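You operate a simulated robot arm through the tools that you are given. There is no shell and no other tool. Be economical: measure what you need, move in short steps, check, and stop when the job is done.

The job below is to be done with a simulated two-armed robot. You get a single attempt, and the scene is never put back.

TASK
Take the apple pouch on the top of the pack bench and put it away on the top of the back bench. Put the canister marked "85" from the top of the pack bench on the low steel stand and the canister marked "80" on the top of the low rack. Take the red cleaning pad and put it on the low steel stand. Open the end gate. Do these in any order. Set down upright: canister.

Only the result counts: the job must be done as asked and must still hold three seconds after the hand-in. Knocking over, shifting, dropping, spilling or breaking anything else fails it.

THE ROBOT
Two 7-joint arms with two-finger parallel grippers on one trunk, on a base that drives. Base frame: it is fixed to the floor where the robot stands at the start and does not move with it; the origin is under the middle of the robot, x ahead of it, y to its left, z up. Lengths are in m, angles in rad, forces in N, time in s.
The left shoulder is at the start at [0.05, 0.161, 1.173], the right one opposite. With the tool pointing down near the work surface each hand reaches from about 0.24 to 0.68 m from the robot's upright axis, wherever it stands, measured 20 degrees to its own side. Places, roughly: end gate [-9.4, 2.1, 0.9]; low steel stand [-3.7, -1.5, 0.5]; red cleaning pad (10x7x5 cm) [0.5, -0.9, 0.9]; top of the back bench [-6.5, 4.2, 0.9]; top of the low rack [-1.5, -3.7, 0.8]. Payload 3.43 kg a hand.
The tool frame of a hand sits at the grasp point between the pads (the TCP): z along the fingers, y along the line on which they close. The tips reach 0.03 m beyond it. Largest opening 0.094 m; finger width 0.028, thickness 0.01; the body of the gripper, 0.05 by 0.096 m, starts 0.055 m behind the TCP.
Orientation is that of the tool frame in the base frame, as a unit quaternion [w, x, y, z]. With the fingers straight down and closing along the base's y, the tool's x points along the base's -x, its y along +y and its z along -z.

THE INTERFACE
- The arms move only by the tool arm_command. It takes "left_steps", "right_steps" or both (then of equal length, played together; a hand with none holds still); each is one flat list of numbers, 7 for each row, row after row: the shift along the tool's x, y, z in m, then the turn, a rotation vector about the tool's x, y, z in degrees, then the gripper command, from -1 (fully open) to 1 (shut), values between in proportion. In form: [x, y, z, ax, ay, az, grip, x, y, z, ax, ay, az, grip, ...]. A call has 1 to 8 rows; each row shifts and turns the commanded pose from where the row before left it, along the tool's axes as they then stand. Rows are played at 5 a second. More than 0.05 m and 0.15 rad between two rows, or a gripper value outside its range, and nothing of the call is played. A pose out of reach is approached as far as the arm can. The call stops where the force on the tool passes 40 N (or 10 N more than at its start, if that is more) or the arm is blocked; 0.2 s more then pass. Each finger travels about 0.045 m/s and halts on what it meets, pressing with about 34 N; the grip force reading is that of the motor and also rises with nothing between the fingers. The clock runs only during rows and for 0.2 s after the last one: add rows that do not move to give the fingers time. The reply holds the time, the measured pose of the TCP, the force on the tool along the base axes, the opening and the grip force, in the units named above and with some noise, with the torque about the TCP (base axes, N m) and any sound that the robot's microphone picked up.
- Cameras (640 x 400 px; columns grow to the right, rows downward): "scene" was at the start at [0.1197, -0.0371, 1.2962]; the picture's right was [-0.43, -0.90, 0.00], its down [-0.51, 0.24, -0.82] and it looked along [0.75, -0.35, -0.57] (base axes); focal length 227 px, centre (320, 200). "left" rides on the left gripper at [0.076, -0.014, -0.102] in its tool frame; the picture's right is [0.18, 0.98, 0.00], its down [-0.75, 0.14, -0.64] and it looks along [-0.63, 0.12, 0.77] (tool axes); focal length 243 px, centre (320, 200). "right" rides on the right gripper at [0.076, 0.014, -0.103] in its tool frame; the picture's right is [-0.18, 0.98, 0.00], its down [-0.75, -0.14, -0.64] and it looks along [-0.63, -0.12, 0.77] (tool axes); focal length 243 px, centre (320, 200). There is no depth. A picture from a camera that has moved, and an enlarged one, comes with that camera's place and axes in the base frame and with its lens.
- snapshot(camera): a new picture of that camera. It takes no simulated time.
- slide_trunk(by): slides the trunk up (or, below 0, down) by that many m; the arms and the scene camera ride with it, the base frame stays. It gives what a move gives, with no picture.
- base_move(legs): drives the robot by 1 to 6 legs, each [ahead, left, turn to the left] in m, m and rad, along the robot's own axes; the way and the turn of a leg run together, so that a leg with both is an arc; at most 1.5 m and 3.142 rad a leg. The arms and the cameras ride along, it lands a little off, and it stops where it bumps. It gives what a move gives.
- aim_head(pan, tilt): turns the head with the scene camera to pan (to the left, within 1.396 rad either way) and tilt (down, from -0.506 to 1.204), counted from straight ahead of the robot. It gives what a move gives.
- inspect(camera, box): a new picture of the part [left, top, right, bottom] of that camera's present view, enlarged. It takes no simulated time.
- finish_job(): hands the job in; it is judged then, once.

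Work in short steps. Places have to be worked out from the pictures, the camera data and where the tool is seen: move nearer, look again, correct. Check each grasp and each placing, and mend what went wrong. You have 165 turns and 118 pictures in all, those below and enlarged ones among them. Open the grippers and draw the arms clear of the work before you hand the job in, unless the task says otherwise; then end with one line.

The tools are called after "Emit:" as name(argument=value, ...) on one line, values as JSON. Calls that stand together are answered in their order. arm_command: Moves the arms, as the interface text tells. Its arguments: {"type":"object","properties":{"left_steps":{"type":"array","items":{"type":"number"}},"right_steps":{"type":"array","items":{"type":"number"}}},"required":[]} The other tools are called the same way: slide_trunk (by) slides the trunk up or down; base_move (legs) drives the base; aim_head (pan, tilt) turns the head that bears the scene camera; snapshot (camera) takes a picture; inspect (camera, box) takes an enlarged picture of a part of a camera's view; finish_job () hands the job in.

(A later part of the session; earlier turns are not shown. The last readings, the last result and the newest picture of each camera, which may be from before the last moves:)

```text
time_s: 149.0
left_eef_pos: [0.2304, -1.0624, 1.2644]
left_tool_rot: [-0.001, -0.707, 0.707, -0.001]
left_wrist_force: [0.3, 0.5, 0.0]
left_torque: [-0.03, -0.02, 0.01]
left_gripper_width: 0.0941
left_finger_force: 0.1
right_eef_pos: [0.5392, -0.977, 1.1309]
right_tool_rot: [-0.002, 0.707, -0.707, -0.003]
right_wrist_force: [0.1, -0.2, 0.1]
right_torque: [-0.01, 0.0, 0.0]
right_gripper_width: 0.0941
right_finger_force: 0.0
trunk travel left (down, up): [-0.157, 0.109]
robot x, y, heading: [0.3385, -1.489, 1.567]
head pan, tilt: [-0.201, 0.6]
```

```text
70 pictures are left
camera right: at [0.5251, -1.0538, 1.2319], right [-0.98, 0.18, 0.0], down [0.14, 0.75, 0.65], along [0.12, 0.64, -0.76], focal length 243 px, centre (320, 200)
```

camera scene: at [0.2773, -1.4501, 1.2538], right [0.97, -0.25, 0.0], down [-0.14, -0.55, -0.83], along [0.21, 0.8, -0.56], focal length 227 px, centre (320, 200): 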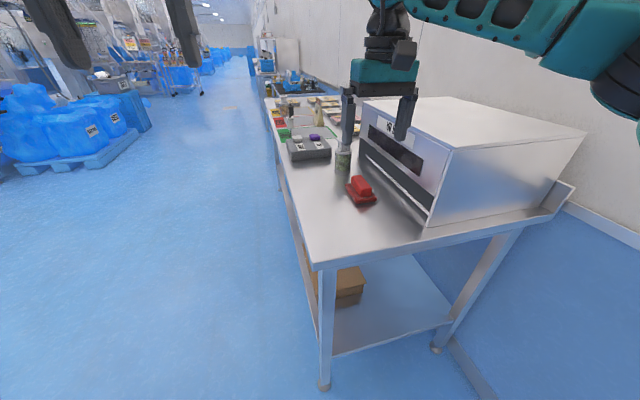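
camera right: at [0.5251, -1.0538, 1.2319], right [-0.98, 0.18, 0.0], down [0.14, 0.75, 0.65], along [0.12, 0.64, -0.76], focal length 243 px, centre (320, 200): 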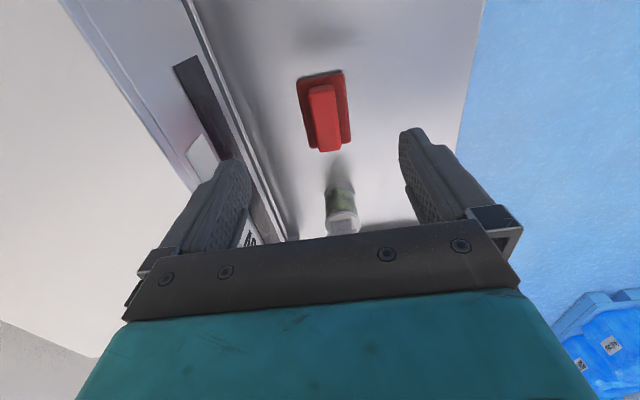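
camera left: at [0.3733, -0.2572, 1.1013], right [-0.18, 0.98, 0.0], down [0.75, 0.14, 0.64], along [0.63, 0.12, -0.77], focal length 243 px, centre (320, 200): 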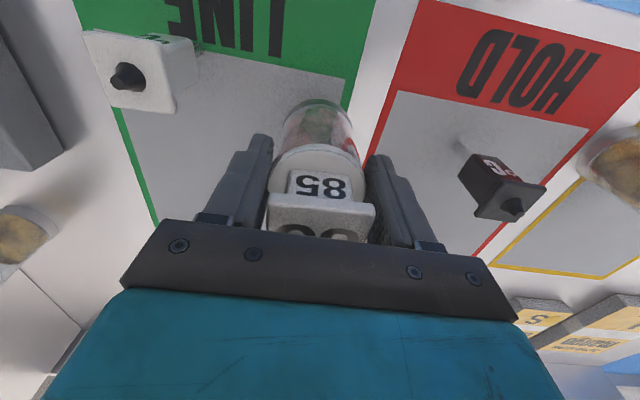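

The pad centre is at (0.542,-0.926). I'll move in and descend part way.

Emit:
arm_command(right_steps=[-0.026, -0.0015, 0, 0, 0, 0, -1, -0.026, -0.0015, 0, 0, 0, 0, -1, 0, 0, 0.045, 0, 0, 0, -1, 0, 0, 0.045, 0, 0, 0, -1, 0, 0, 0.045, 0, 0, 0, -1, 0, 0, 0, 0, 0, 0, -1])

Emit:
snapshot(camera="right")

```text
time_s: 150.4
left_eef_pos: [0.2294, -1.062, 1.2644]
left_tool_rot: [0.001, -0.706, 0.708, 0.0]
left_wrist_force: [1.2, -0.2, 0.5]
left_torque: [-0.01, -0.04, -0.01]
left_gripper_width: 0.0937
left_finger_force: 0.2
right_eef_pos: [0.5598, -0.9547, 0.9852]
right_tool_rot: [-0.002, 0.707, -0.707, -0.003]
right_wrist_force: [-1.3, -0.4, 0.4]
right_torque: [0.02, 0.02, -0.01]
right_gripper_width: 0.0937
right_finger_force: 0.1
right hand out of reach, approached as far as the arm can: row 1, 2
trunk travel left (down, up): [-0.157, 0.109]
robot x, y, heading: [0.3348, -1.4877, 1.564]
head pan, tilt: [-0.201, 0.6]
```

```text
69 pictures are left
camera right: at [0.5458, -1.0326, 1.0867], right [-0.98, 0.18, 0.0], down [0.14, 0.75, 0.65], along [0.12, 0.64, -0.76], focal length 243 px, centre (320, 200)
```

right: 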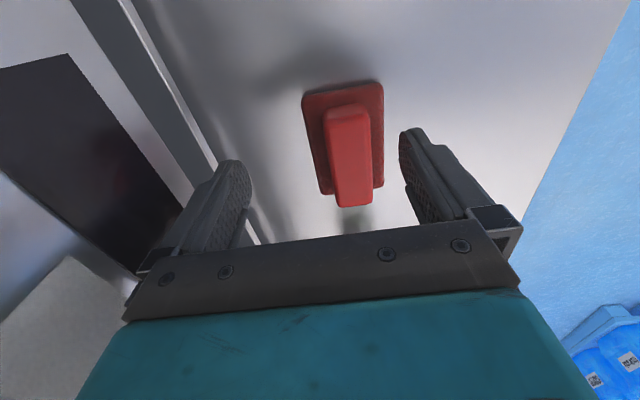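

The reach clipped at the higher height. I'll correct now: −0.018 in x first, then forward.

Emit:
arm_command(right_steps=[0, 0.018, 0, 0, 0, 0, -1, -0.01, 0, 0, 0, 0, 0, -1, -0.01, 0, 0, 0, 0, 0, -1, -0.008, 0, 0, 0, 0, 0, -1, 0, 0, 0, 0, 0, 0, -1])

```text
time_s: 151.6
left_eef_pos: [0.2296, -1.0641, 1.2646]
left_tool_rot: [0.0, -0.706, 0.708, 0.0]
left_wrist_force: [0.0, 0.8, -0.3]
left_torque: [-0.03, 0.0, 0.05]
left_gripper_width: 0.094
left_finger_force: 0.1
right_eef_pos: [0.5581, -0.9502, 0.9906]
right_tool_rot: [0.003, -0.707, 0.707, 0.004]
right_wrist_force: [0.0, 0.1, -0.8]
right_torque: [0.02, -0.01, -0.01]
right_gripper_width: 0.0941
right_finger_force: 0.0
right hand out of reach, approached as far as the arm can: row 1, 2, 3, 4
trunk travel left (down, up): [-0.157, 0.109]
robot x, y, heading: [0.3362, -1.4944, 1.568]
head pan, tilt: [-0.201, 0.6]
```

The arm posture is limiting me, so I'll let the base do the small correction, carrying the hand about 2 cm forward and 1.6 cm left.

Emit:
base_move(legs=[[0.018, 0, 0.03]])

Emit:
snapshot(camera="right")

```text
time_s: 152.3
left_eef_pos: [0.2166, -1.0477, 1.2631]
left_tool_rot: [0.002, 0.717, -0.697, 0.001]
left_wrist_force: [0.1, 1.2, -0.9]
left_torque: [-0.02, 0.01, -0.01]
left_gripper_width: 0.0941
left_finger_force: 0.0
right_eef_pos: [0.5421, -0.9247, 0.9899]
right_tool_rot: [-0.003, 0.718, -0.696, -0.005]
right_wrist_force: [1.0, 0.3, 0.0]
right_torque: [-0.04, -0.02, -0.01]
right_gripper_width: 0.0941
right_finger_force: 0.0
trunk travel left (down, up): [-0.157, 0.109]
robot x, y, heading: [0.3368, -1.4729, 1.594]
head pan, tilt: [-0.201, 0.6]
```

```text
68 pictures are left
camera right: at [0.53, -1.0023, 1.092], right [-0.99, 0.15, 0.01], down [0.12, 0.75, 0.65], along [0.1, 0.64, -0.76], focal length 243 px, centre (320, 200)
```

right: 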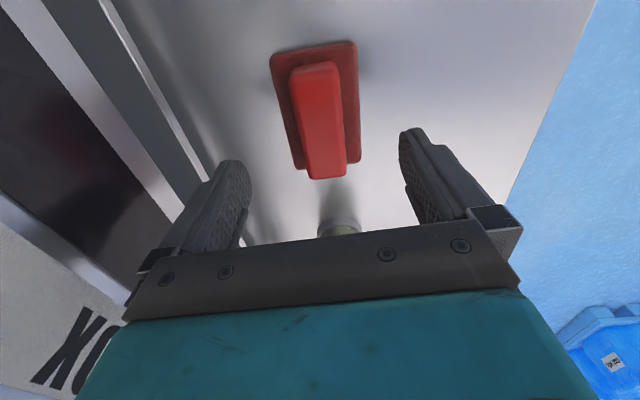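

It is aligned exactly. I'll lower with the trunk to keep x and y, then check.

Emit:
slide_trunk(by=-0.068)

Emit:
snapshot(camera="right")

```text
time_s: 153.4
left_eef_pos: [0.215, -1.0483, 1.1964]
left_tool_rot: [-0.001, 0.716, -0.698, 0.0]
left_wrist_force: [0.2, -0.8, 0.3]
left_torque: [0.0, -0.02, -0.03]
left_gripper_width: 0.0939
left_finger_force: 0.1
right_eef_pos: [0.5414, -0.9251, 0.923]
right_tool_rot: [-0.003, 0.719, -0.695, -0.005]
right_wrist_force: [0.2, -1.5, 0.2]
right_torque: [0.0, -0.04, 0.02]
right_gripper_width: 0.0942
right_finger_force: 0.0
trunk travel left (down, up): [-0.089, 0.177]
robot x, y, heading: [0.3347, -1.4719, 1.6]
head pan, tilt: [-0.201, 0.6]
```

```text
67 pictures are left
camera right: at [0.5302, -1.0031, 1.0246], right [-0.99, 0.15, 0.01], down [0.12, 0.75, 0.65], along [0.1, 0.64, -0.76], focal length 243 px, centre (320, 200)
```

right: 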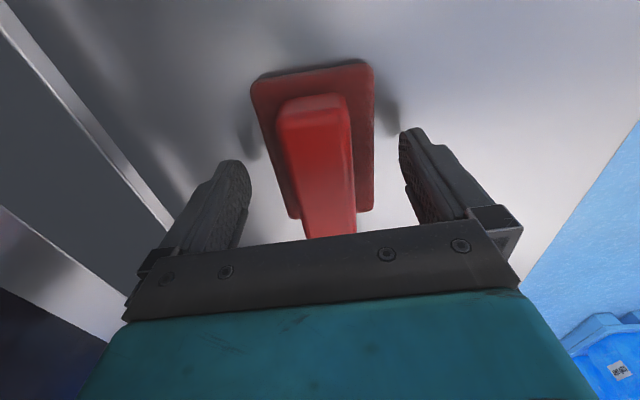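

The pad sits between the fingers, so I'll close.

Emit:
arm_command(right_steps=[0, 0, 0, 0, 0, 0, 0, 0, 0, 0, 0, 0, 0, 0.5, 0, 0, 0, 0, 0, 0, 1, 0, 0, 0, 0, 0, 0, 1, 0, 0, 0, 0, 0, 0, 1, 0, 0, 0, 0, 0, 0, 1, 0, 0, 0, 0, 0, 0, 1])

Emit:
slide_trunk(by=0.06)

Emit:
snapshot(camera="right")

```text
time_s: 155.0
left_eef_pos: [0.2153, -1.0487, 1.1954]
left_tool_rot: [0.0, 0.716, -0.698, -0.001]
left_wrist_force: [-0.2, -0.8, -1.2]
left_torque: [-0.02, 0.04, -0.03]
left_gripper_width: 0.0939
left_finger_force: 0.1
right_eef_pos: [0.5416, -0.9253, 0.9247]
right_tool_rot: [-0.002, 0.718, -0.696, -0.005]
right_wrist_force: [-0.7, 1.1, 1.5]
right_torque: [-0.02, 0.07, -0.05]
right_gripper_width: 0.0655
right_finger_force: 34.2
trunk travel left (down, up): [-0.089, 0.177]
robot x, y, heading: [0.3374, -1.4737, 1.6]
head pan, tilt: [-0.201, 0.6]
```

```text
time_s: 156.0
left_eef_pos: [0.2162, -1.0482, 1.2562]
left_tool_rot: [0.001, 0.717, -0.697, 0.001]
left_wrist_force: [0.2, 0.4, -0.4]
left_torque: [-0.02, -0.03, -0.01]
left_gripper_width: 0.0939
left_finger_force: 0.0
right_eef_pos: [0.542, -0.9247, 0.9838]
right_tool_rot: [-0.002, 0.718, -0.696, -0.005]
right_wrist_force: [-0.3, -0.4, -0.6]
right_torque: [-0.03, -0.02, 0.01]
right_gripper_width: 0.0652
right_finger_force: 34.0
trunk travel left (down, up): [-0.149, 0.117]
robot x, y, heading: [0.3373, -1.4736, 1.598]
head pan, tilt: [-0.201, 0.6]
```

```text
66 pictures are left
camera right: at [0.5303, -1.0027, 1.0842], right [-0.99, 0.15, 0.01], down [0.12, 0.75, 0.65], along [0.1, 0.64, -0.76], focal length 243 px, centre (320, 200)
```

right: 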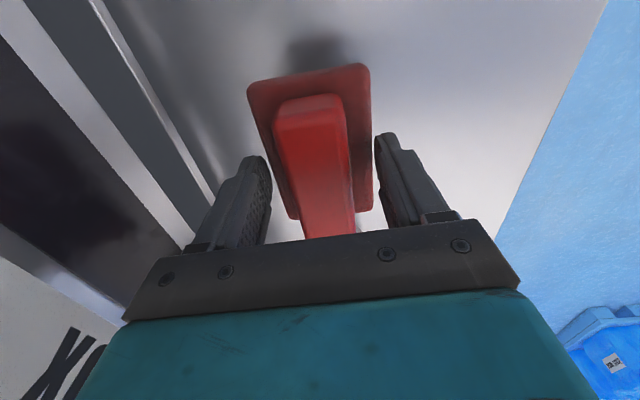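

Held at 0.065, so it's gripping the base plate, but near the fingertips. I'll set it back down and regrip about 9 mm lower for security.

Emit:
slide_trunk(by=-0.059)

Emit:
arm_command(right_steps=[0, 0, 0, 0, 0, 0, 0, 0, 0, 0, 0, 0, 0, -0.7, 0, 0, 0, 0, 0, 0, -0.7, 0, 0, 0, 0, 0, 0, -0.7])

Emit:
slide_trunk(by=-0.009)

Emit:
arm_command(right_steps=[0, 0, 0, 0, 0, 0, 0.3, 0, 0, 0, 0, 0, 0, 1, 0, 0, 0, 0, 0, 0, 1, 0, 0, 0, 0, 0, 0, 1, 0, 0, 0, 0, 0, 0, 1])

Emit:
slide_trunk(by=0.15)

Emit:
snapshot(camera="right")

```text
time_s: 157.0
left_eef_pos: [0.2162, -1.0475, 1.1976]
left_tool_rot: [0.0, 0.716, -0.698, 0.0]
left_wrist_force: [0.1, -0.6, -0.4]
left_torque: [0.03, 0.0, -0.01]
left_gripper_width: 0.0941
left_finger_force: 0.1
right_eef_pos: [0.5421, -0.9239, 0.9242]
right_tool_rot: [-0.003, 0.718, -0.696, -0.005]
right_wrist_force: [0.0, 0.0, -0.2]
right_torque: [0.0, 0.02, -0.03]
right_gripper_width: 0.0653
right_finger_force: 33.6
trunk travel left (down, up): [-0.09, 0.176]
robot x, y, heading: [0.3404, -1.4744, 1.597]
head pan, tilt: [-0.201, 0.6]
```

```text
time_s: 158.0
left_eef_pos: [0.2165, -1.0482, 1.1964]
left_tool_rot: [0.0, 0.717, -0.697, 0.0]
left_wrist_force: [0.1, -0.9, 0.9]
left_torque: [-0.01, 0.01, -0.02]
left_gripper_width: 0.0941
left_finger_force: 0.0
right_eef_pos: [0.542, -0.9249, 0.9245]
right_tool_rot: [-0.003, 0.718, -0.696, -0.005]
right_wrist_force: [-0.4, -0.3, -0.3]
right_torque: [0.04, 0.02, 0.01]
right_gripper_width: 0.08
right_finger_force: 0.1
trunk travel left (down, up): [-0.09, 0.176]
robot x, y, heading: [0.3366, -1.4698, 1.596]
head pan, tilt: [-0.201, 0.6]
```

```text
time_s: 158.6
left_eef_pos: [0.2172, -1.0472, 1.1878]
left_tool_rot: [0.0, 0.717, -0.698, 0.0]
left_wrist_force: [0.3, -0.5, 0.2]
left_torque: [-0.02, 0.02, -0.01]
left_gripper_width: 0.0942
left_finger_force: 0.1
right_eef_pos: [0.5424, -0.9248, 0.9156]
right_tool_rot: [-0.002, 0.718, -0.696, -0.005]
right_wrist_force: [0.7, 1.4, -0.1]
right_torque: [0.0, 0.01, 0.01]
right_gripper_width: 0.0798
right_finger_force: 0.0
trunk travel left (down, up): [-0.081, 0.185]
robot x, y, heading: [0.3366, -1.4716, 1.599]
head pan, tilt: [-0.201, 0.6]
```

```text
time_s: 159.8
left_eef_pos: [0.2166, -1.0476, 1.1885]
left_tool_rot: [0.0, 0.717, -0.697, 0.0]
left_wrist_force: [0.8, 0.9, 0.3]
left_torque: [0.03, 0.0, 0.01]
left_gripper_width: 0.094
left_finger_force: 0.0
right_eef_pos: [0.5421, -0.9254, 0.9164]
right_tool_rot: [-0.002, 0.718, -0.696, -0.005]
right_wrist_force: [-0.6, 0.4, -1.1]
right_torque: [0.0, -0.03, -0.04]
right_gripper_width: 0.0652
right_finger_force: 33.9
trunk travel left (down, up): [-0.081, 0.185]
robot x, y, heading: [0.337, -1.4708, 1.597]
head pan, tilt: [-0.201, 0.6]
```

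```text
time_s: 161.5
left_eef_pos: [0.2167, -1.0494, 1.3387]
left_tool_rot: [0.001, 0.717, -0.697, 0.0]
left_wrist_force: [0.5, -0.4, -0.5]
left_torque: [0.01, 0.0, -0.01]
left_gripper_width: 0.0939
left_finger_force: 0.0
right_eef_pos: [0.542, -0.9249, 1.0666]
right_tool_rot: [-0.002, 0.718, -0.696, -0.005]
right_wrist_force: [-0.1, 0.7, -0.1]
right_torque: [0.0, -0.02, 0.0]
right_gripper_width: 0.0651
right_finger_force: 33.8
trunk travel left (down, up): [-0.231, 0.035]
robot x, y, heading: [0.3337, -1.477, 1.594]
head pan, tilt: [-0.201, 0.6]
```

```text
65 pictures are left
camera right: at [0.5303, -1.0028, 1.1662], right [-0.99, 0.15, 0.01], down [0.12, 0.75, 0.65], along [0.1, 0.64, -0.76], focal length 243 px, centre (320, 200)
```

right: 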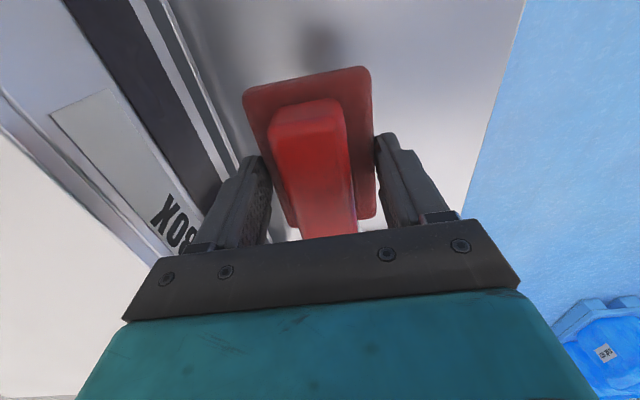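

The pad is held securely. For the pouch I'll stand in front of the bench turned about −60°, so the left hand can close along x with only a small wrist turn. I'm driving around now.

Emit:
base_move(legs=[[-0.35, 0, 0], [0, 0.9, 0], [0.93, 0, 0], [0.93, 0, 0], [0, 0, -2.64]])

Emit:
aim_head(pan=0.9, tilt=0.5)

Emit:
snapshot(camera="scene")

```text
time_s: 183.2
left_eef_pos: [-0.3401, -0.3365, 1.3383]
left_tool_rot: [-0.001, 0.481, 0.877, 0.0]
left_wrist_force: [-0.2, 1.0, -0.3]
left_torque: [0.02, 0.0, 0.01]
left_gripper_width: 0.0944
left_finger_force: 0.1
right_eef_pos: [-0.556, -0.6091, 1.0648]
right_tool_rot: [0.005, 0.479, 0.878, -0.001]
right_wrist_force: [-0.3, 0.3, -1.3]
right_torque: [-0.01, -0.04, -0.01]
right_gripper_width: 0.0651
right_finger_force: 33.7
trunk travel left (down, up): [-0.231, 0.035]
robot x, y, heading: [-0.6628, -0.0337, -1.005]
head pan, tilt: [-0.201, 0.6]
```

```text
time_s: 184.6
left_eef_pos: [-0.3392, -0.336, 1.3383]
left_tool_rot: [-0.001, 0.48, 0.877, 0.0]
left_wrist_force: [0.7, 0.2, -0.9]
left_torque: [-0.02, 0.03, -0.02]
left_gripper_width: 0.0941
left_finger_force: 0.2
right_eef_pos: [-0.5546, -0.6095, 1.0654]
right_tool_rot: [0.005, 0.479, 0.878, -0.001]
right_wrist_force: [-0.2, 0.1, -1.2]
right_torque: [0.0, -0.03, -0.02]
right_gripper_width: 0.0648
right_finger_force: 34.2
trunk travel left (down, up): [-0.231, 0.035]
robot x, y, heading: [-0.6637, -0.034, -1.004]
head pan, tilt: [0.901, 0.499]
```

```text
64 pictures are left
camera scene: at [-0.5497, -0.0772, 1.3368], right [-0.1, -0.99, 0.0], down [-0.48, 0.05, -0.88], along [0.87, -0.09, -0.48], focal length 227 px, centre (320, 200)
```

scene: 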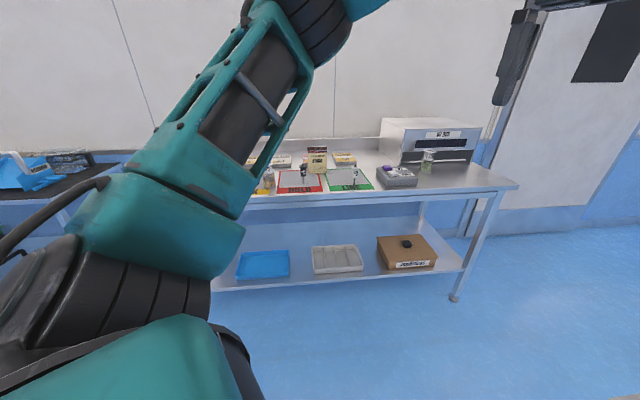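

I'll approach the bench in this oblique attitude, stopping slightly short.

Emit:
base_move(legs=[[0.27, 0.58, -0.04]])

Emit:
aim_head(pan=0.8, tilt=0.65)

Emit:
snapshot(camera="scene")

Emit:
snapshot(camera="left")

```text
time_s: 188.2
left_eef_pos: [0.284, -0.2728, 1.3388]
left_tool_rot: [-0.001, 0.499, 0.867, 0.001]
left_wrist_force: [-0.3, -0.2, 0.0]
left_torque: [0.02, -0.01, 0.03]
left_gripper_width: 0.0941
left_finger_force: 0.1
right_eef_pos: [0.0567, -0.5369, 1.0652]
right_tool_rot: [0.005, 0.496, 0.868, -0.001]
right_wrist_force: [0.2, -0.5, -1.1]
right_torque: [0.02, 0.02, -0.02]
right_gripper_width: 0.065
right_finger_force: 34.0
trunk travel left (down, up): [-0.231, 0.035]
robot x, y, heading: [-0.0254, 0.0412, -1.041]
head pan, tilt: [0.901, 0.499]
```

```text
time_s: 188.8
left_eef_pos: [0.2836, -0.2719, 1.3372]
left_tool_rot: [-0.001, 0.498, 0.867, -0.001]
left_wrist_force: [-0.2, -0.2, -0.4]
left_torque: [0.0, -0.03, -0.02]
left_gripper_width: 0.094
left_finger_force: 0.1
right_eef_pos: [0.0564, -0.5373, 1.0655]
right_tool_rot: [0.006, 0.496, 0.868, -0.001]
right_wrist_force: [-0.3, -0.3, -0.7]
right_torque: [-0.01, 0.0, -0.01]
right_gripper_width: 0.0651
right_finger_force: 34.2
trunk travel left (down, up): [-0.231, 0.035]
robot x, y, heading: [-0.0234, 0.0438, -1.041]
head pan, tilt: [0.799, 0.649]
```

```text
63 pictures are left
camera scene: at [0.0782, -0.0126, 1.3235], right [-0.24, -0.97, 0.0], down [-0.59, 0.15, -0.8], along [0.77, -0.19, -0.6], focal length 227 px, centre (320, 200)
```

scene: 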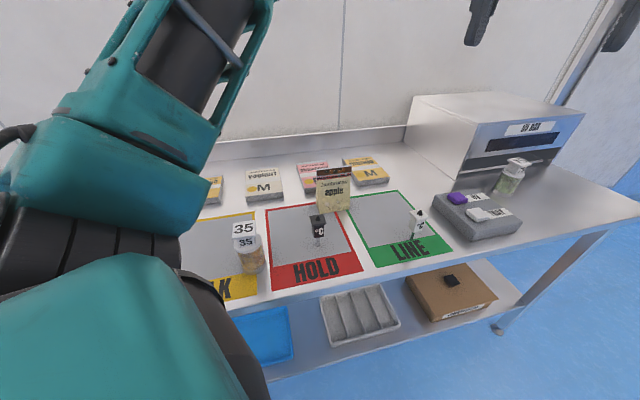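

```text
62 pictures are left
camera left: at [0.2324, -0.2138, 1.4409], right [0.76, 0.66, 0.0], down [0.5, -0.58, 0.64], along [0.42, -0.48, -0.77], focal length 243 px, centre (320, 200)
```

left: 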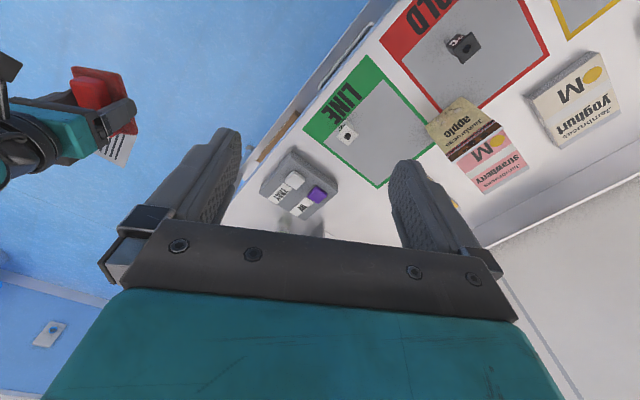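

I'll zoom in to measure the pouch accurately.

Emit:
inspect(camera="scene", box=[295, 155, 375, 225])

Emit:
inspect(camera="left", box=[400, 80, 550, 200])

```text
5.71 times, centred on (335, 190) of scene
camera zoom: at [0.0782, -0.0126, 1.3235], right [-0.24, -0.97, 0.0], down [-0.59, 0.15, -0.8], along [0.77, -0.19, -0.6], focal length 1298 px, centre (234, 257)
```

zoom: 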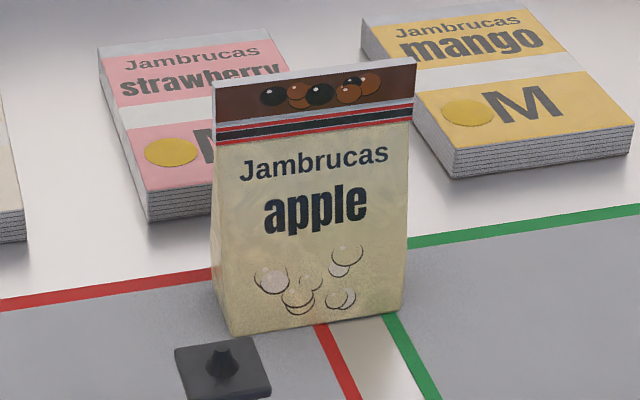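

```text
3.33 times, centred on (475, 140) of left
camera zoom: at [0.2324, -0.2138, 1.4409], right [0.76, 0.66, 0.0], down [0.5, -0.58, 0.64], along [0.42, -0.48, -0.77], focal length 809 px, centre (-197, 400)
```

zoom: 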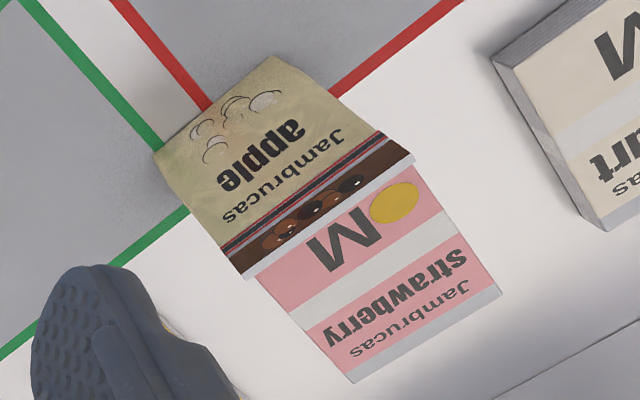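

The pouch top edge is at x ≈ 0.60, y −0.13 to −0.23, z ≈ 1.02, with a base about 4 cm thick. I'll turn the left tool 30°, lower to 1.13 and move across.

Emit:
arm_command(left_steps=[0, 0, 0.05, 0, 0, 7.6, -1, 0, 0, 0.05, 0, 0, 7.6, -1, 0, 0, 0.05, 0, 0, 7.6, -1, 0, 0, 0.05, 0, 0, 7.5, -1])

Emit:
arm_command(left_steps=[0.0129, 0.0452, 0, 0, 0, 0, -1, 0.0129, 0.0452, 0, 0, 0, 0, -1, 0.0129, 0.0452, 0, 0, 0, 0, -1, 0.0129, 0.0452, 0, 0, 0, 0, -1, 0.0129, 0.0452, 0, 0, 0, 0, -1, 0.0129, 0.0452, 0, 0, 0, 0, -1, 0.0129, 0.0452, 0, 0, 0, 0, -1])

Emit:
snapshot(camera="left")

```text
time_s: 189.8
left_eef_pos: [0.2821, -0.2723, 1.1382]
left_tool_rot: [0.0, 0.708, 0.706, -0.001]
left_wrist_force: [0.0, 0.1, -0.4]
left_torque: [0.0, -0.01, -0.01]
left_gripper_width: 0.0939
left_finger_force: 0.1
right_eef_pos: [0.0586, -0.5363, 1.0653]
right_tool_rot: [0.005, 0.496, 0.868, 0.0]
right_wrist_force: [-0.6, 0.5, -0.5]
right_torque: [-0.01, -0.02, -0.01]
right_gripper_width: 0.065
right_finger_force: 34.4
trunk travel left (down, up): [-0.231, 0.035]
robot x, y, heading: [-0.0281, 0.0425, -1.042]
head pan, tilt: [0.799, 0.649]
```

```text
time_s: 191.4
left_eef_pos: [0.6012, -0.1819, 1.1391]
left_tool_rot: [0.0, 0.707, 0.707, 0.0]
left_wrist_force: [0.6, -0.9, 0.4]
left_torque: [0.05, 0.05, -0.03]
left_gripper_width: 0.0939
left_finger_force: 0.0
right_eef_pos: [0.0586, -0.536, 1.0653]
right_tool_rot: [0.005, 0.496, 0.868, -0.001]
right_wrist_force: [0.8, 0.5, -0.6]
right_torque: [-0.01, 0.02, -0.01]
right_gripper_width: 0.0652
right_finger_force: 33.8
trunk travel left (down, up): [-0.231, 0.035]
robot x, y, heading: [-0.0267, 0.0454, -1.045]
head pan, tilt: [0.799, 0.649]
```

```text
59 pictures are left
camera left: at [0.5859, -0.1064, 1.2418], right [0.98, 0.18, 0.0], down [0.14, -0.75, 0.64], along [0.12, -0.63, -0.77], focal length 243 px, centre (320, 200)
```

left: 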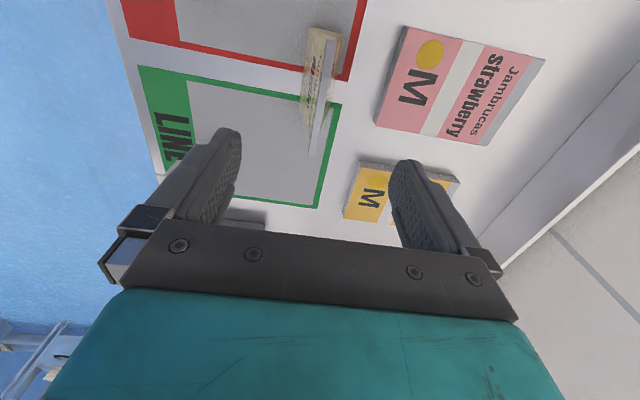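

The hand is aligned over the pouch top, so I'll descend to about 0.975.

Emit:
arm_command(left_steps=[0.003, 0.003, 0.041, 0, 0, 0, -1, 0, 0, 0.041, 0, 0, 0, -1, 0, 0, 0.041, 0, 0, 0, -1, 0, 0, 0.041, 0, 0, 0, -1, 0, 0, 0, 0, 0, 0, -1])

Emit:
snapshot(camera="left")

```text
time_s: 192.7
left_eef_pos: [0.6027, -0.1792, 0.9707]
left_tool_rot: [-0.001, 0.707, 0.707, 0.0]
left_wrist_force: [-0.1, -0.6, 0.2]
left_torque: [0.02, 0.02, -0.04]
left_gripper_width: 0.0941
left_finger_force: 0.1
right_eef_pos: [0.057, -0.5366, 1.0652]
right_tool_rot: [0.006, 0.495, 0.869, -0.001]
right_wrist_force: [0.8, -0.3, -1.4]
right_torque: [0.01, -0.01, 0.0]
right_gripper_width: 0.065
right_finger_force: 33.6
trunk travel left (down, up): [-0.231, 0.035]
robot x, y, heading: [-0.0262, 0.0442, -1.043]
head pan, tilt: [0.799, 0.649]
```

```text
58 pictures are left
camera left: at [0.5888, -0.1023, 1.0746], right [0.98, 0.18, 0.0], down [0.14, -0.75, 0.64], along [0.12, -0.63, -0.77], focal length 243 px, centre (320, 200)
```

left: 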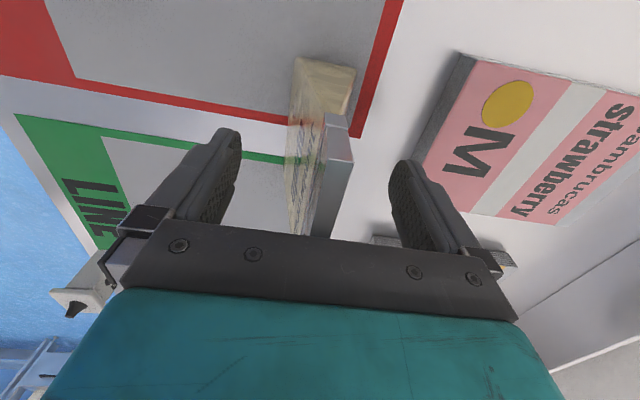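

The pouch is between the fingers. I'll close and lift.

Emit:
arm_command(left_steps=[0, 0, 0, 0, 0, 0, 0, 0, 0, 0, 0, 0, 0, 0.5, 0, 0, 0, 0, 0, 0, 1, 0, 0, 0, 0, 0, 0, 1, 0, 0, 0, 0, 0, 0, 1, 0, 0, 0, 0, 0, 0, 1, 0, 0, 0, 0, 0, 0, 1, 0, 0, -0.04, 0, 0, 0, 1])

Emit:
snapshot(camera="left")

```text
time_s: 194.4
left_eef_pos: [0.6023, -0.1782, 1.0134]
left_tool_rot: [0.0, 0.707, 0.708, 0.001]
left_wrist_force: [0.8, -0.7, -0.3]
left_torque: [0.02, 0.0, 0.02]
left_gripper_width: 0.0217
left_finger_force: 34.3
right_eef_pos: [0.0565, -0.5364, 1.0656]
right_tool_rot: [0.006, 0.496, 0.868, -0.001]
right_wrist_force: [0.3, -0.1, -1.7]
right_torque: [0.0, 0.0, 0.02]
right_gripper_width: 0.065
right_finger_force: 34.6
trunk travel left (down, up): [-0.231, 0.035]
robot x, y, heading: [-0.0247, 0.0426, -1.042]
head pan, tilt: [0.799, 0.649]
```

```text
57 pictures are left
camera left: at [0.5876, -0.1022, 1.1159], right [0.98, 0.18, 0.0], down [0.14, -0.75, 0.64], along [0.12, -0.63, -0.77], focal length 243 px, centre (320, 200)
```

left: 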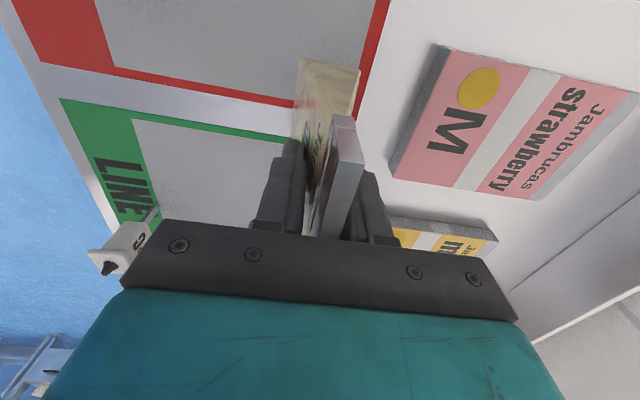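

The pouch is held. I'll lift it high and draw it back toward the robot.

Emit:
arm_command(left_steps=[0, 0, -0.045, 0, 0, 0, 1, 0, 0, -0.045, 0, 0, 0, 1, 0, 0, -0.045, 0, 0, 0, 1, 0, -0.04, -0.02, 0, 0, 0, 1, 0, -0.045, 0, 0, 0, 0, 1, 0, -0.045, 0, 0, 0, 0, 1, 0, -0.045, 0, 0, 0, 0, 1, 0, -0.045, 0, 0, 0, 0, 1])

Emit:
base_move(legs=[[-0.3, -0.52, 0], [0, 0, -2.1]])

Emit:
aim_head(pan=0, tilt=0.35)

Emit:
snapshot(camera="scene")

```text
time_s: 196.2
left_eef_pos: [0.3803, -0.1778, 1.1682]
left_tool_rot: [-0.001, 0.707, 0.707, 0.001]
left_wrist_force: [0.0, -0.4, -0.3]
left_torque: [0.0, 0.04, 0.02]
left_gripper_width: 0.0216
left_finger_force: 34.1
right_eef_pos: [0.0576, -0.5363, 1.0648]
right_tool_rot: [0.005, 0.496, 0.868, -0.002]
right_wrist_force: [0.2, -0.5, -1.0]
right_torque: [0.03, 0.0, 0.02]
right_gripper_width: 0.0651
right_finger_force: 33.8
trunk travel left (down, up): [-0.231, 0.035]
robot x, y, heading: [-0.0262, 0.0434, -1.041]
head pan, tilt: [0.799, 0.649]
```

```text
time_s: 204.6
left_eef_pos: [-1.0161, -0.2007, 1.1693]
left_tool_rot: [0.0, 0.968, -0.249, 0.0]
left_wrist_force: [-0.3, -0.5, -0.3]
left_torque: [0.0, 0.02, -0.02]
left_gripper_width: 0.0212
left_finger_force: 34.4
right_eef_pos: [-1.1756, 0.2549, 1.0654]
right_tool_rot: [0.001, 1.0, 0.015, -0.005]
right_wrist_force: [-0.2, 0.2, -0.5]
right_torque: [0.01, -0.02, 0.0]
right_gripper_width: 0.0649
right_finger_force: 34.1
trunk travel left (down, up): [-0.231, 0.035]
robot x, y, heading: [-0.6313, 0.0496, -3.118]
head pan, tilt: [0.799, 0.649]
```

```text
time_s: 205.7
left_eef_pos: [-1.018, -0.2016, 1.1688]
left_tool_rot: [0.0, 0.969, -0.249, 0.0]
left_wrist_force: [0.0, -0.2, -1.5]
left_torque: [0.0, -0.03, 0.01]
left_gripper_width: 0.021
left_finger_force: 34.3
right_eef_pos: [-1.1755, 0.2551, 1.0666]
right_tool_rot: [0.002, 1.0, 0.014, -0.005]
right_wrist_force: [0.2, 0.3, -1.5]
right_torque: [-0.01, -0.04, 0.07]
right_gripper_width: 0.065
right_finger_force: 34.1
trunk travel left (down, up): [-0.231, 0.035]
robot x, y, heading: [-0.6277, 0.0499, -3.116]
head pan, tilt: [0.0, 0.351]
```

```text
56 pictures are left
camera scene: at [-0.761, 0.0467, 1.3505], right [-0.03, 1.0, 0.0], down [0.34, 0.01, -0.94], along [-0.94, -0.02, -0.34], focal length 227 px, centre (320, 200)
```

scene: 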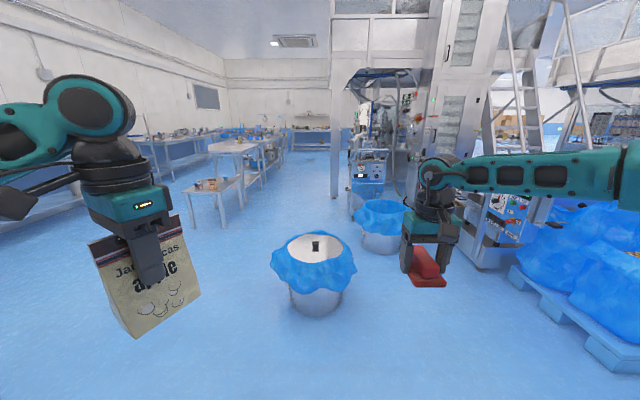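

The pouch and pad are both held. There's a bagged bin at about (-2.0,0), which I'll pass on its south side. I'll drive toward the stand's north long side and stop to look.

Emit:
base_move(legs=[[0.6, 0.9, 0], [1.2, 0, 0]])

Emit:
snapshot(camera="scene")

```text
time_s: 216.8
left_eef_pos: [-2.7499, -1.1471, 1.169]
left_tool_rot: [0.001, 0.968, -0.252, 0.0]
left_wrist_force: [0.2, -0.2, -1.6]
left_torque: [0.01, -0.01, 0.02]
left_gripper_width: 0.0209
left_finger_force: 33.3
right_eef_pos: [-2.9022, -0.6905, 1.0661]
right_tool_rot: [0.003, 1.0, 0.01, -0.005]
right_wrist_force: [-0.3, -0.1, -1.2]
right_torque: [0.02, -0.07, 0.06]
right_gripper_width: 0.0647
right_finger_force: 34.4
trunk travel left (down, up): [-0.231, 0.035]
robot x, y, heading: [-2.3555, -0.9022, -3.127]
head pan, tilt: [0.0, 0.351]
```

```text
55 pictures are left
camera scene: at [-2.4909, -0.9014, 1.3505], right [-0.02, 1.0, 0.0], down [0.34, 0.01, -0.94], along [-0.94, -0.02, -0.34], focal length 227 px, centre (320, 200)
```

scene: 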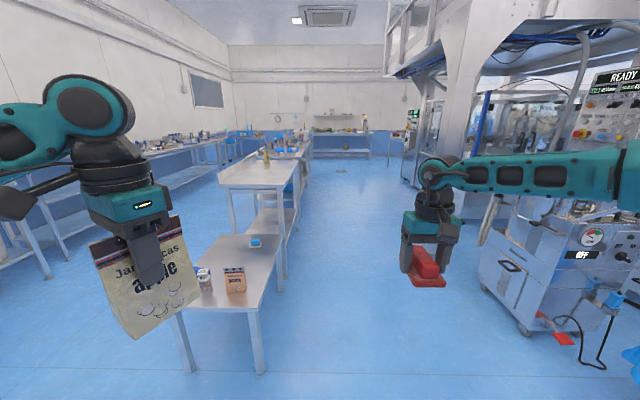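

The corridor north of the stand is wide. I'll go to (-3.48,-0.83) and turn to face the stand.

Emit:
base_move(legs=[[1.12, -0.06, 0], [0, 0, 1.556]])

Emit:
aim_head(pan=-0.2, tilt=0.85)

Emit:
snapshot(camera="scene")

```text
time_s: 226.3
left_eef_pos: [-3.2397, -1.2549, 1.1676]
left_tool_rot: [0.0, 0.867, 0.498, 0.0]
left_wrist_force: [0.7, -0.9, -0.4]
left_torque: [-0.03, 0.02, -0.02]
left_gripper_width: 0.0203
left_finger_force: 33.7
right_eef_pos: [-3.7005, -1.4025, 1.0657]
right_tool_rot: [0.005, 0.706, 0.708, -0.002]
right_wrist_force: [0.1, 0.0, -0.4]
right_torque: [0.01, 0.02, 0.02]
right_gripper_width: 0.0651
right_finger_force: 34.1
trunk travel left (down, up): [-0.231, 0.035]
robot x, y, heading: [-3.4772, -0.8606, -1.569]
head pan, tilt: [0.0, 0.351]
```

```text
time_s: 227.2
left_eef_pos: [-3.24, -1.2556, 1.1688]
left_tool_rot: [0.001, 0.867, 0.499, 0.0]
left_wrist_force: [1.5, -0.4, -0.5]
left_torque: [0.02, 0.0, 0.03]
left_gripper_width: 0.0206
left_finger_force: 34.4
right_eef_pos: [-3.7002, -1.4019, 1.0658]
right_tool_rot: [0.005, 0.705, 0.709, -0.002]
right_wrist_force: [-0.3, 0.0, -1.2]
right_torque: [0.03, 0.01, -0.02]
right_gripper_width: 0.0652
right_finger_force: 33.5
trunk travel left (down, up): [-0.231, 0.035]
robot x, y, heading: [-3.4828, -0.8601, -1.57]
head pan, tilt: [-0.201, 0.85]
```

```text
54 pictures are left
camera scene: at [-3.4964, -0.9759, 1.3069], right [-0.98, 0.2, 0.0], down [0.15, 0.74, -0.66], along [-0.13, -0.65, -0.75], focal length 227 px, centre (320, 200)
```

scene: 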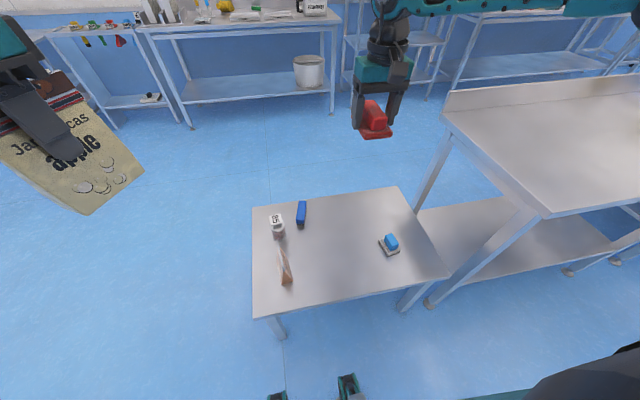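

Everything on the stand is where I left it. I'll lower the trunk, then shift slightly and lower the right hand toward about (-3.64,-1.38).

Emit:
slide_trunk(by=-0.22)

Emit:
arm_command(right_steps=[0.012, 0.03, 0, 0, 0, 0, 1, 0.012, 0.03, 0, 0, 0, 0, 1, 0, 0, 0.045, 0, 0, 0, 1, 0, 0, 0.045, 0, 0, 0, 1, 0, 0, 0.045, 0, 0, 0, 1, 0, 0, 0.045, 0, 0, 0, 1, 0, 0, 0.04, 0, 0, 0, 1])

Emit:
snapshot(camera="scene")

```text
time_s: 229.6
left_eef_pos: [-3.2394, -1.2554, 0.9492]
left_tool_rot: [0.0, 0.867, 0.498, 0.0]
left_wrist_force: [-0.6, 0.1, -0.9]
left_torque: [0.0, 0.0, 0.04]
left_gripper_width: 0.0203
left_finger_force: 34.0
right_eef_pos: [-3.6997, -1.4025, 0.8454]
right_tool_rot: [0.006, 0.706, 0.709, -0.002]
right_wrist_force: [0.7, 0.0, -1.0]
right_torque: [-0.01, 0.02, -0.02]
right_gripper_width: 0.0649
right_finger_force: 34.3
trunk travel left (down, up): [-0.011, 0.255]
robot x, y, heading: [-3.4805, -0.8592, -1.569]
head pan, tilt: [-0.201, 0.85]
```

```text
time_s: 231.2
left_eef_pos: [-3.2395, -1.2554, 0.9484]
left_tool_rot: [0.0, 0.867, 0.499, 0.0]
left_wrist_force: [-0.3, -0.4, -0.8]
left_torque: [-0.02, -0.02, -0.01]
left_gripper_width: 0.0202
left_finger_force: 34.3
right_eef_pos: [-3.71, -1.3083, 0.6799]
right_tool_rot: [0.006, 0.706, 0.709, -0.003]
right_wrist_force: [0.4, 0.3, -1.2]
right_torque: [0.04, 0.03, -0.03]
right_gripper_width: 0.0649
right_finger_force: 33.6
right hand out of reach, approached as far as the arm can: row 1, 2, 3, 4, 5, 6, 7
trunk travel left (down, up): [-0.011, 0.255]
robot x, y, heading: [-3.4785, -0.86, -1.571]
head pan, tilt: [-0.201, 0.85]
```

```text
53 pictures are left
camera scene: at [-3.4965, -0.9758, 1.0869], right [-0.98, 0.2, 0.0], down [0.15, 0.74, -0.66], along [-0.13, -0.65, -0.75], focal length 227 px, centre (320, 200)
```

scene: 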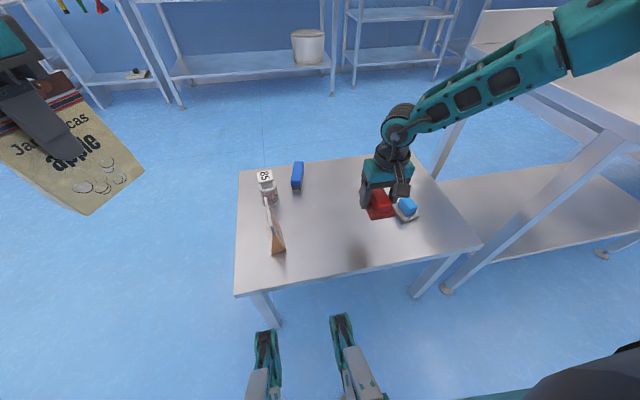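

The arm is at its reach limit here, at (-3.71,-1.31,0.68). I'll shift the base 0.16 m right and turn 0.47 rad left, so the same arm pose lies straight over the stand's middle.

Emit:
base_move(legs=[[0, -0.16, 0], [0, 0, 0.47]])

Emit:
aim_head(pan=-0.5, tilt=0.9)

Emit:
snapshot(camera="scene")

```text
time_s: 233.9
left_eef_pos: [-3.2457, -1.1009, 0.9488]
left_tool_rot: [0.0, 0.727, 0.687, 0.0]
left_wrist_force: [-0.3, 0.7, 0.3]
left_torque: [0.0, 0.01, 0.0]
left_gripper_width: 0.0202
left_finger_force: 33.6
right_eef_pos: [-3.6409, -1.3638, 0.6811]
right_tool_rot: [0.006, 0.52, 0.854, -0.001]
right_wrist_force: [-0.2, 0.0, -0.8]
right_torque: [-0.01, 0.01, 0.03]
right_gripper_width: 0.0652
right_finger_force: 33.5
trunk travel left (down, up): [-0.011, 0.255]
robot x, y, heading: [-3.6419, -0.8634, -1.096]
head pan, tilt: [-0.201, 0.85]
```

```text
time_s: 234.7
left_eef_pos: [-3.2468, -1.1018, 0.9488]
left_tool_rot: [-0.001, 0.726, 0.687, 0.0]
left_wrist_force: [-0.3, 0.4, 0.4]
left_torque: [-0.01, 0.02, -0.02]
left_gripper_width: 0.0202
left_finger_force: 33.9
right_eef_pos: [-3.6411, -1.3643, 0.6808]
right_tool_rot: [0.005, 0.52, 0.854, -0.001]
right_wrist_force: [-0.3, 0.4, -0.6]
right_torque: [-0.04, 0.01, -0.04]
right_gripper_width: 0.0652
right_finger_force: 34.5
trunk travel left (down, up): [-0.011, 0.255]
robot x, y, heading: [-3.638, -0.8587, -1.1]
head pan, tilt: [-0.499, 0.901]
```

```text
52 pictures are left
camera scene: at [-3.6249, -0.9703, 1.083], right [-1.0, 0.03, 0.0], down [0.02, 0.78, -0.62], along [-0.02, -0.62, -0.78], focal length 227 px, centre (320, 200)
```

scene: 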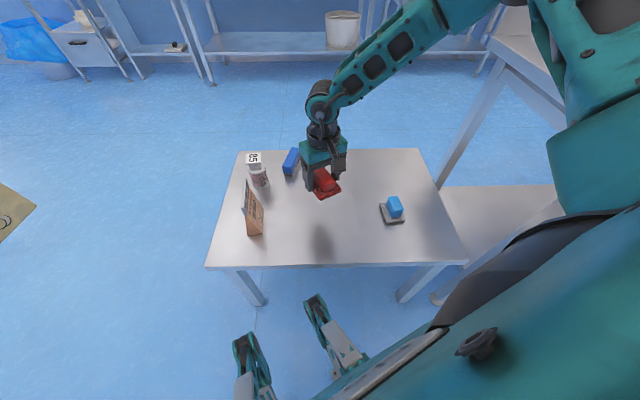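

Now at (-3.641,-1.364), clear of the neighbours. I'll lower toward the surface with a slight pull-in.

Emit:
arm_command(right_steps=[0.008, 0.004, 0.03, 0, 0, 0, 1, 0.008, 0.004, 0.03, 0, 0, 0, 1, 0.008, 0.004, 0.03, 0, 0, 0, 1, 0.008, 0.004, 0.03, 0, 0, 0, 1, 0, 0, 0, 0, 0, 0, 1])

Emit:
inspect(camera="scene", box=[200, 130, 480, 290])

```text
time_s: 235.9
left_eef_pos: [-3.2469, -1.1033, 0.9484]
left_tool_rot: [0.0, 0.726, 0.688, -0.001]
left_wrist_force: [0.2, -0.2, 0.0]
left_torque: [0.02, 0.02, -0.01]
left_gripper_width: 0.0202
left_finger_force: 34.3
right_eef_pos: [-3.6928, -1.3188, 0.6313]
right_tool_rot: [0.006, 0.52, 0.854, -0.001]
right_wrist_force: [0.4, 0.0, -1.3]
right_torque: [0.02, 0.02, 0.01]
right_gripper_width: 0.0653
right_finger_force: 33.9
right hand out of reach, approached as far as the arm can: row 1, 2, 3, 4
trunk travel left (down, up): [-0.011, 0.255]
robot x, y, heading: [-3.6433, -0.8592, -1.097]
head pan, tilt: [-0.499, 0.901]
```

```text
2.29 times, centred on (340, 210) of scene
camera zoom: at [-3.625, -0.9703, 1.083], right [-1.0, 0.03, 0.0], down [0.02, 0.78, -0.62], along [-0.02, -0.62, -0.78], focal length 519 px, centre (274, 177)
```

zoom: 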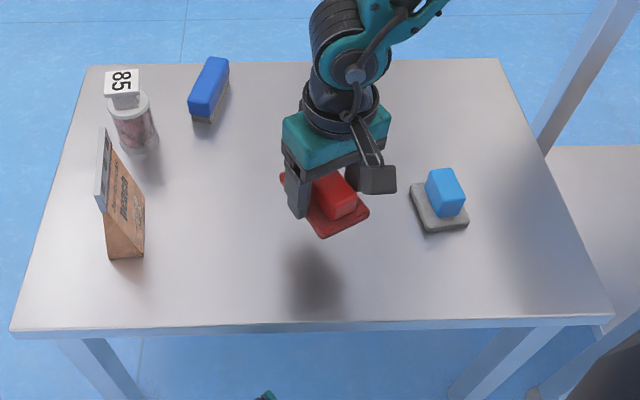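

Going lower, the arm retreats along its limit. I'll raise, tuck the hand nearer the robot's centreline to reshape the elbow, and see what is reachable.

Emit:
arm_command(right_steps=[0, 0, -0.05, 0, 0, 0, 1, 0, 0, -0.05, 0, 0, 0, 1, 0, 0, -0.05, 0, 0, 0, 1, 0, 0, -0.05, 0, 0, 0, 1, 0.03, 0.03, 0, 0, 0, 0, 1, 0.03, 0.03, 0, 0, 0, 0, 1, 0.03, 0.03, 0, 0, 0, 0, 1, 0, 0, 0, 0, 0, 0, 1])

Emit:
arm_command(right_steps=[-0.02, 0.02, 0, 0, 0, 0, 1, -0.04, 0, 0, 0, 0, 0, 1, -0.04, 0, 0, 0, 0, 0, 1, -0.04, 0, 0, 0, 0, 0, 1, -0.04, 0, 0, 0, 0, 0, 1, 0, 0, 0, 0, 0, 0, 1])

Emit:
snapshot(camera="scene")

```text
time_s: 237.7
left_eef_pos: [-3.246, -1.1023, 0.9485]
left_tool_rot: [0.0, 0.726, 0.688, 0.0]
left_wrist_force: [0.0, 0.8, -0.4]
left_torque: [0.01, 0.02, 0.02]
left_gripper_width: 0.0199
left_finger_force: 33.7
right_eef_pos: [-3.6554, -1.1963, 0.8313]
right_tool_rot: [0.005, 0.52, 0.854, 0.0]
right_wrist_force: [-0.1, -1.0, 0.0]
right_torque: [0.03, 0.0, 0.01]
right_gripper_width: 0.0648
right_finger_force: 33.9
trunk travel left (down, up): [-0.011, 0.255]
robot x, y, heading: [-3.6424, -0.8612, -1.097]
head pan, tilt: [-0.499, 0.901]
```

```text
time_s: 239.1
left_eef_pos: [-3.247, -1.102, 0.9481]
left_tool_rot: [0.0, 0.727, 0.687, 0.0]
left_wrist_force: [0.6, -0.4, 0.4]
left_torque: [0.01, 0.02, 0.03]
left_gripper_width: 0.02
left_finger_force: 34.1
right_eef_pos: [-3.5564, -1.3473, 0.8326]
right_tool_rot: [0.007, 0.521, 0.854, -0.001]
right_wrist_force: [-0.5, 0.3, -1.1]
right_torque: [0.0, -0.03, -0.01]
right_gripper_width: 0.0649
right_finger_force: 34.1
right hand out of reach, approached as far as the arm can: row 5
trunk travel left (down, up): [-0.011, 0.255]
robot x, y, heading: [-3.6402, -0.8581, -1.1]
head pan, tilt: [-0.499, 0.901]
```

```text
50 pictures are left
camera scene: at [-3.6249, -0.9704, 1.0829], right [-1.0, 0.03, 0.0], down [0.02, 0.78, -0.62], along [-0.02, -0.62, -0.78], focal length 227 px, centre (320, 200)
```

scene: 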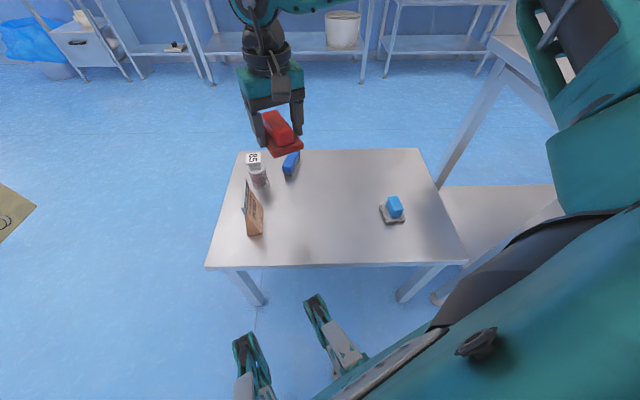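

I'll look at the right arm's posture to understand the limit.

Emit:
aim_head(pan=-0.8, tilt=0.3)

Emit:
snapshot(camera="scene")

Emit:
aim_head(pan=0.8, tilt=0.4)

Emit:
snapshot(camera="scene")

```text
time_s: 240.1
left_eef_pos: [-3.2471, -1.1013, 0.948]
left_tool_rot: [0.0, 0.726, 0.688, 0.0]
left_wrist_force: [0.3, 0.1, -0.2]
left_torque: [-0.01, -0.03, 0.01]
left_gripper_width: 0.02
left_finger_force: 33.7
right_eef_pos: [-3.5573, -1.346, 0.833]
right_tool_rot: [0.006, 0.52, 0.854, 0.0]
right_wrist_force: [-0.5, -0.1, -0.7]
right_torque: [-0.03, -0.01, -0.03]
right_gripper_width: 0.0648
right_finger_force: 34.0
trunk travel left (down, up): [-0.011, 0.255]
robot x, y, heading: [-3.6389, -0.8593, -1.101]
head pan, tilt: [-0.799, 0.3]
```

```text
49 pictures are left
camera scene: at [-3.6529, -0.9832, 1.1352], right [-0.95, 0.32, 0.0], down [0.1, 0.28, -0.96], along [-0.31, -0.9, -0.3], focal length 227 px, centre (320, 200)
```

scene: 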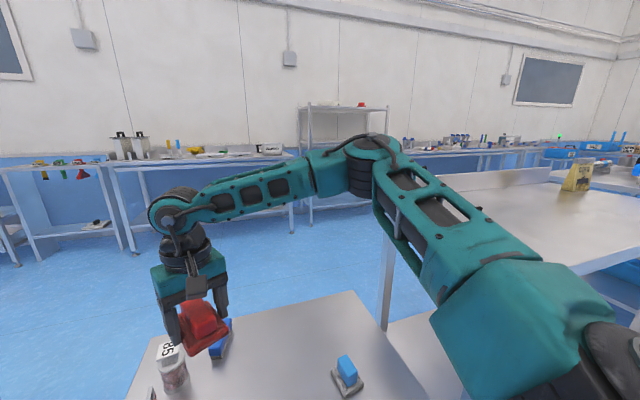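

```text
time_s: 241.8
left_eef_pos: [-3.246, -1.1023, 0.9493]
left_tool_rot: [0.0, 0.726, 0.688, 0.0]
left_wrist_force: [0.6, -0.1, 0.3]
left_torque: [0.0, -0.01, 0.03]
left_gripper_width: 0.0198
left_finger_force: 34.0
right_eef_pos: [-3.5571, -1.3473, 0.8325]
right_tool_rot: [0.007, 0.52, 0.854, -0.001]
right_wrist_force: [0.6, -0.1, -1.3]
right_torque: [0.01, 0.0, 0.03]
right_gripper_width: 0.0651
right_finger_force: 34.0
trunk travel left (down, up): [-0.011, 0.255]
robot x, y, heading: [-3.6391, -0.8603, -1.101]
head pan, tilt: [0.799, 0.4]
```

```text
48 pictures are left
camera scene: at [-3.5344, -0.9222, 1.126], right [-0.3, -0.96, 0.0], down [-0.37, 0.12, -0.92], along [0.88, -0.27, -0.39], focal length 227 px, centre (320, 200)
```

scene: 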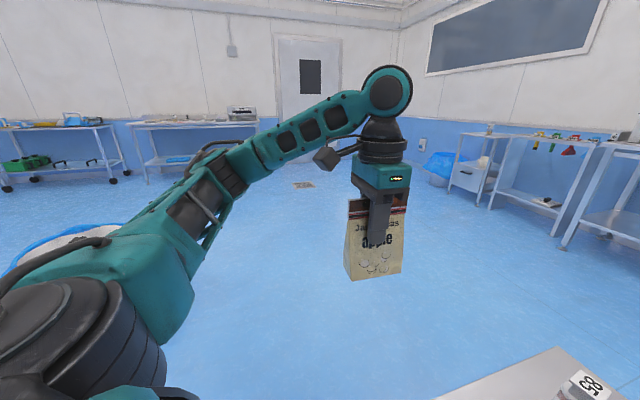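

The elbow is well bent, so this is a wrist joint limit rather than true reach. I'll yaw the tool 32° clockwise and test whether it can extend further and lower.

Emit:
arm_command(right_steps=[0, 0, 0, 0, 0, 8, 1, 0, 0, 0, 0, 0, 8, 1, 0, 0, 0, 0, 0, 8, 1, 0, 0, 0, 0, 0, 8, 1, -0.03, 0, 0, 0, 0, 0, 1, 0, 0, 0.04, 0, 0, 0, 1, 0, 0, 0.04, 0, 0, 0, 1, 0, 0, 0, 0, 0, 0, 1])

```text
time_s: 243.6
left_eef_pos: [-3.2461, -1.1022, 0.9491]
left_tool_rot: [-0.001, 0.726, 0.688, 0.0]
left_wrist_force: [0.4, 0.3, -0.5]
left_torque: [-0.02, 0.0, 0.01]
left_gripper_width: 0.0199
left_finger_force: 33.9
right_eef_pos: [-3.5858, -1.3703, 0.7643]
right_tool_rot: [0.007, 0.736, 0.677, 0.0]
right_wrist_force: [-0.3, 0.3, -1.0]
right_torque: [0.01, -0.01, 0.0]
right_gripper_width: 0.065
right_finger_force: 34.1
right hand out of reach, approached as far as the arm can: row 6, 7
trunk travel left (down, up): [-0.011, 0.255]
robot x, y, heading: [-3.6379, -0.8575, -1.1]
head pan, tilt: [0.799, 0.4]
```

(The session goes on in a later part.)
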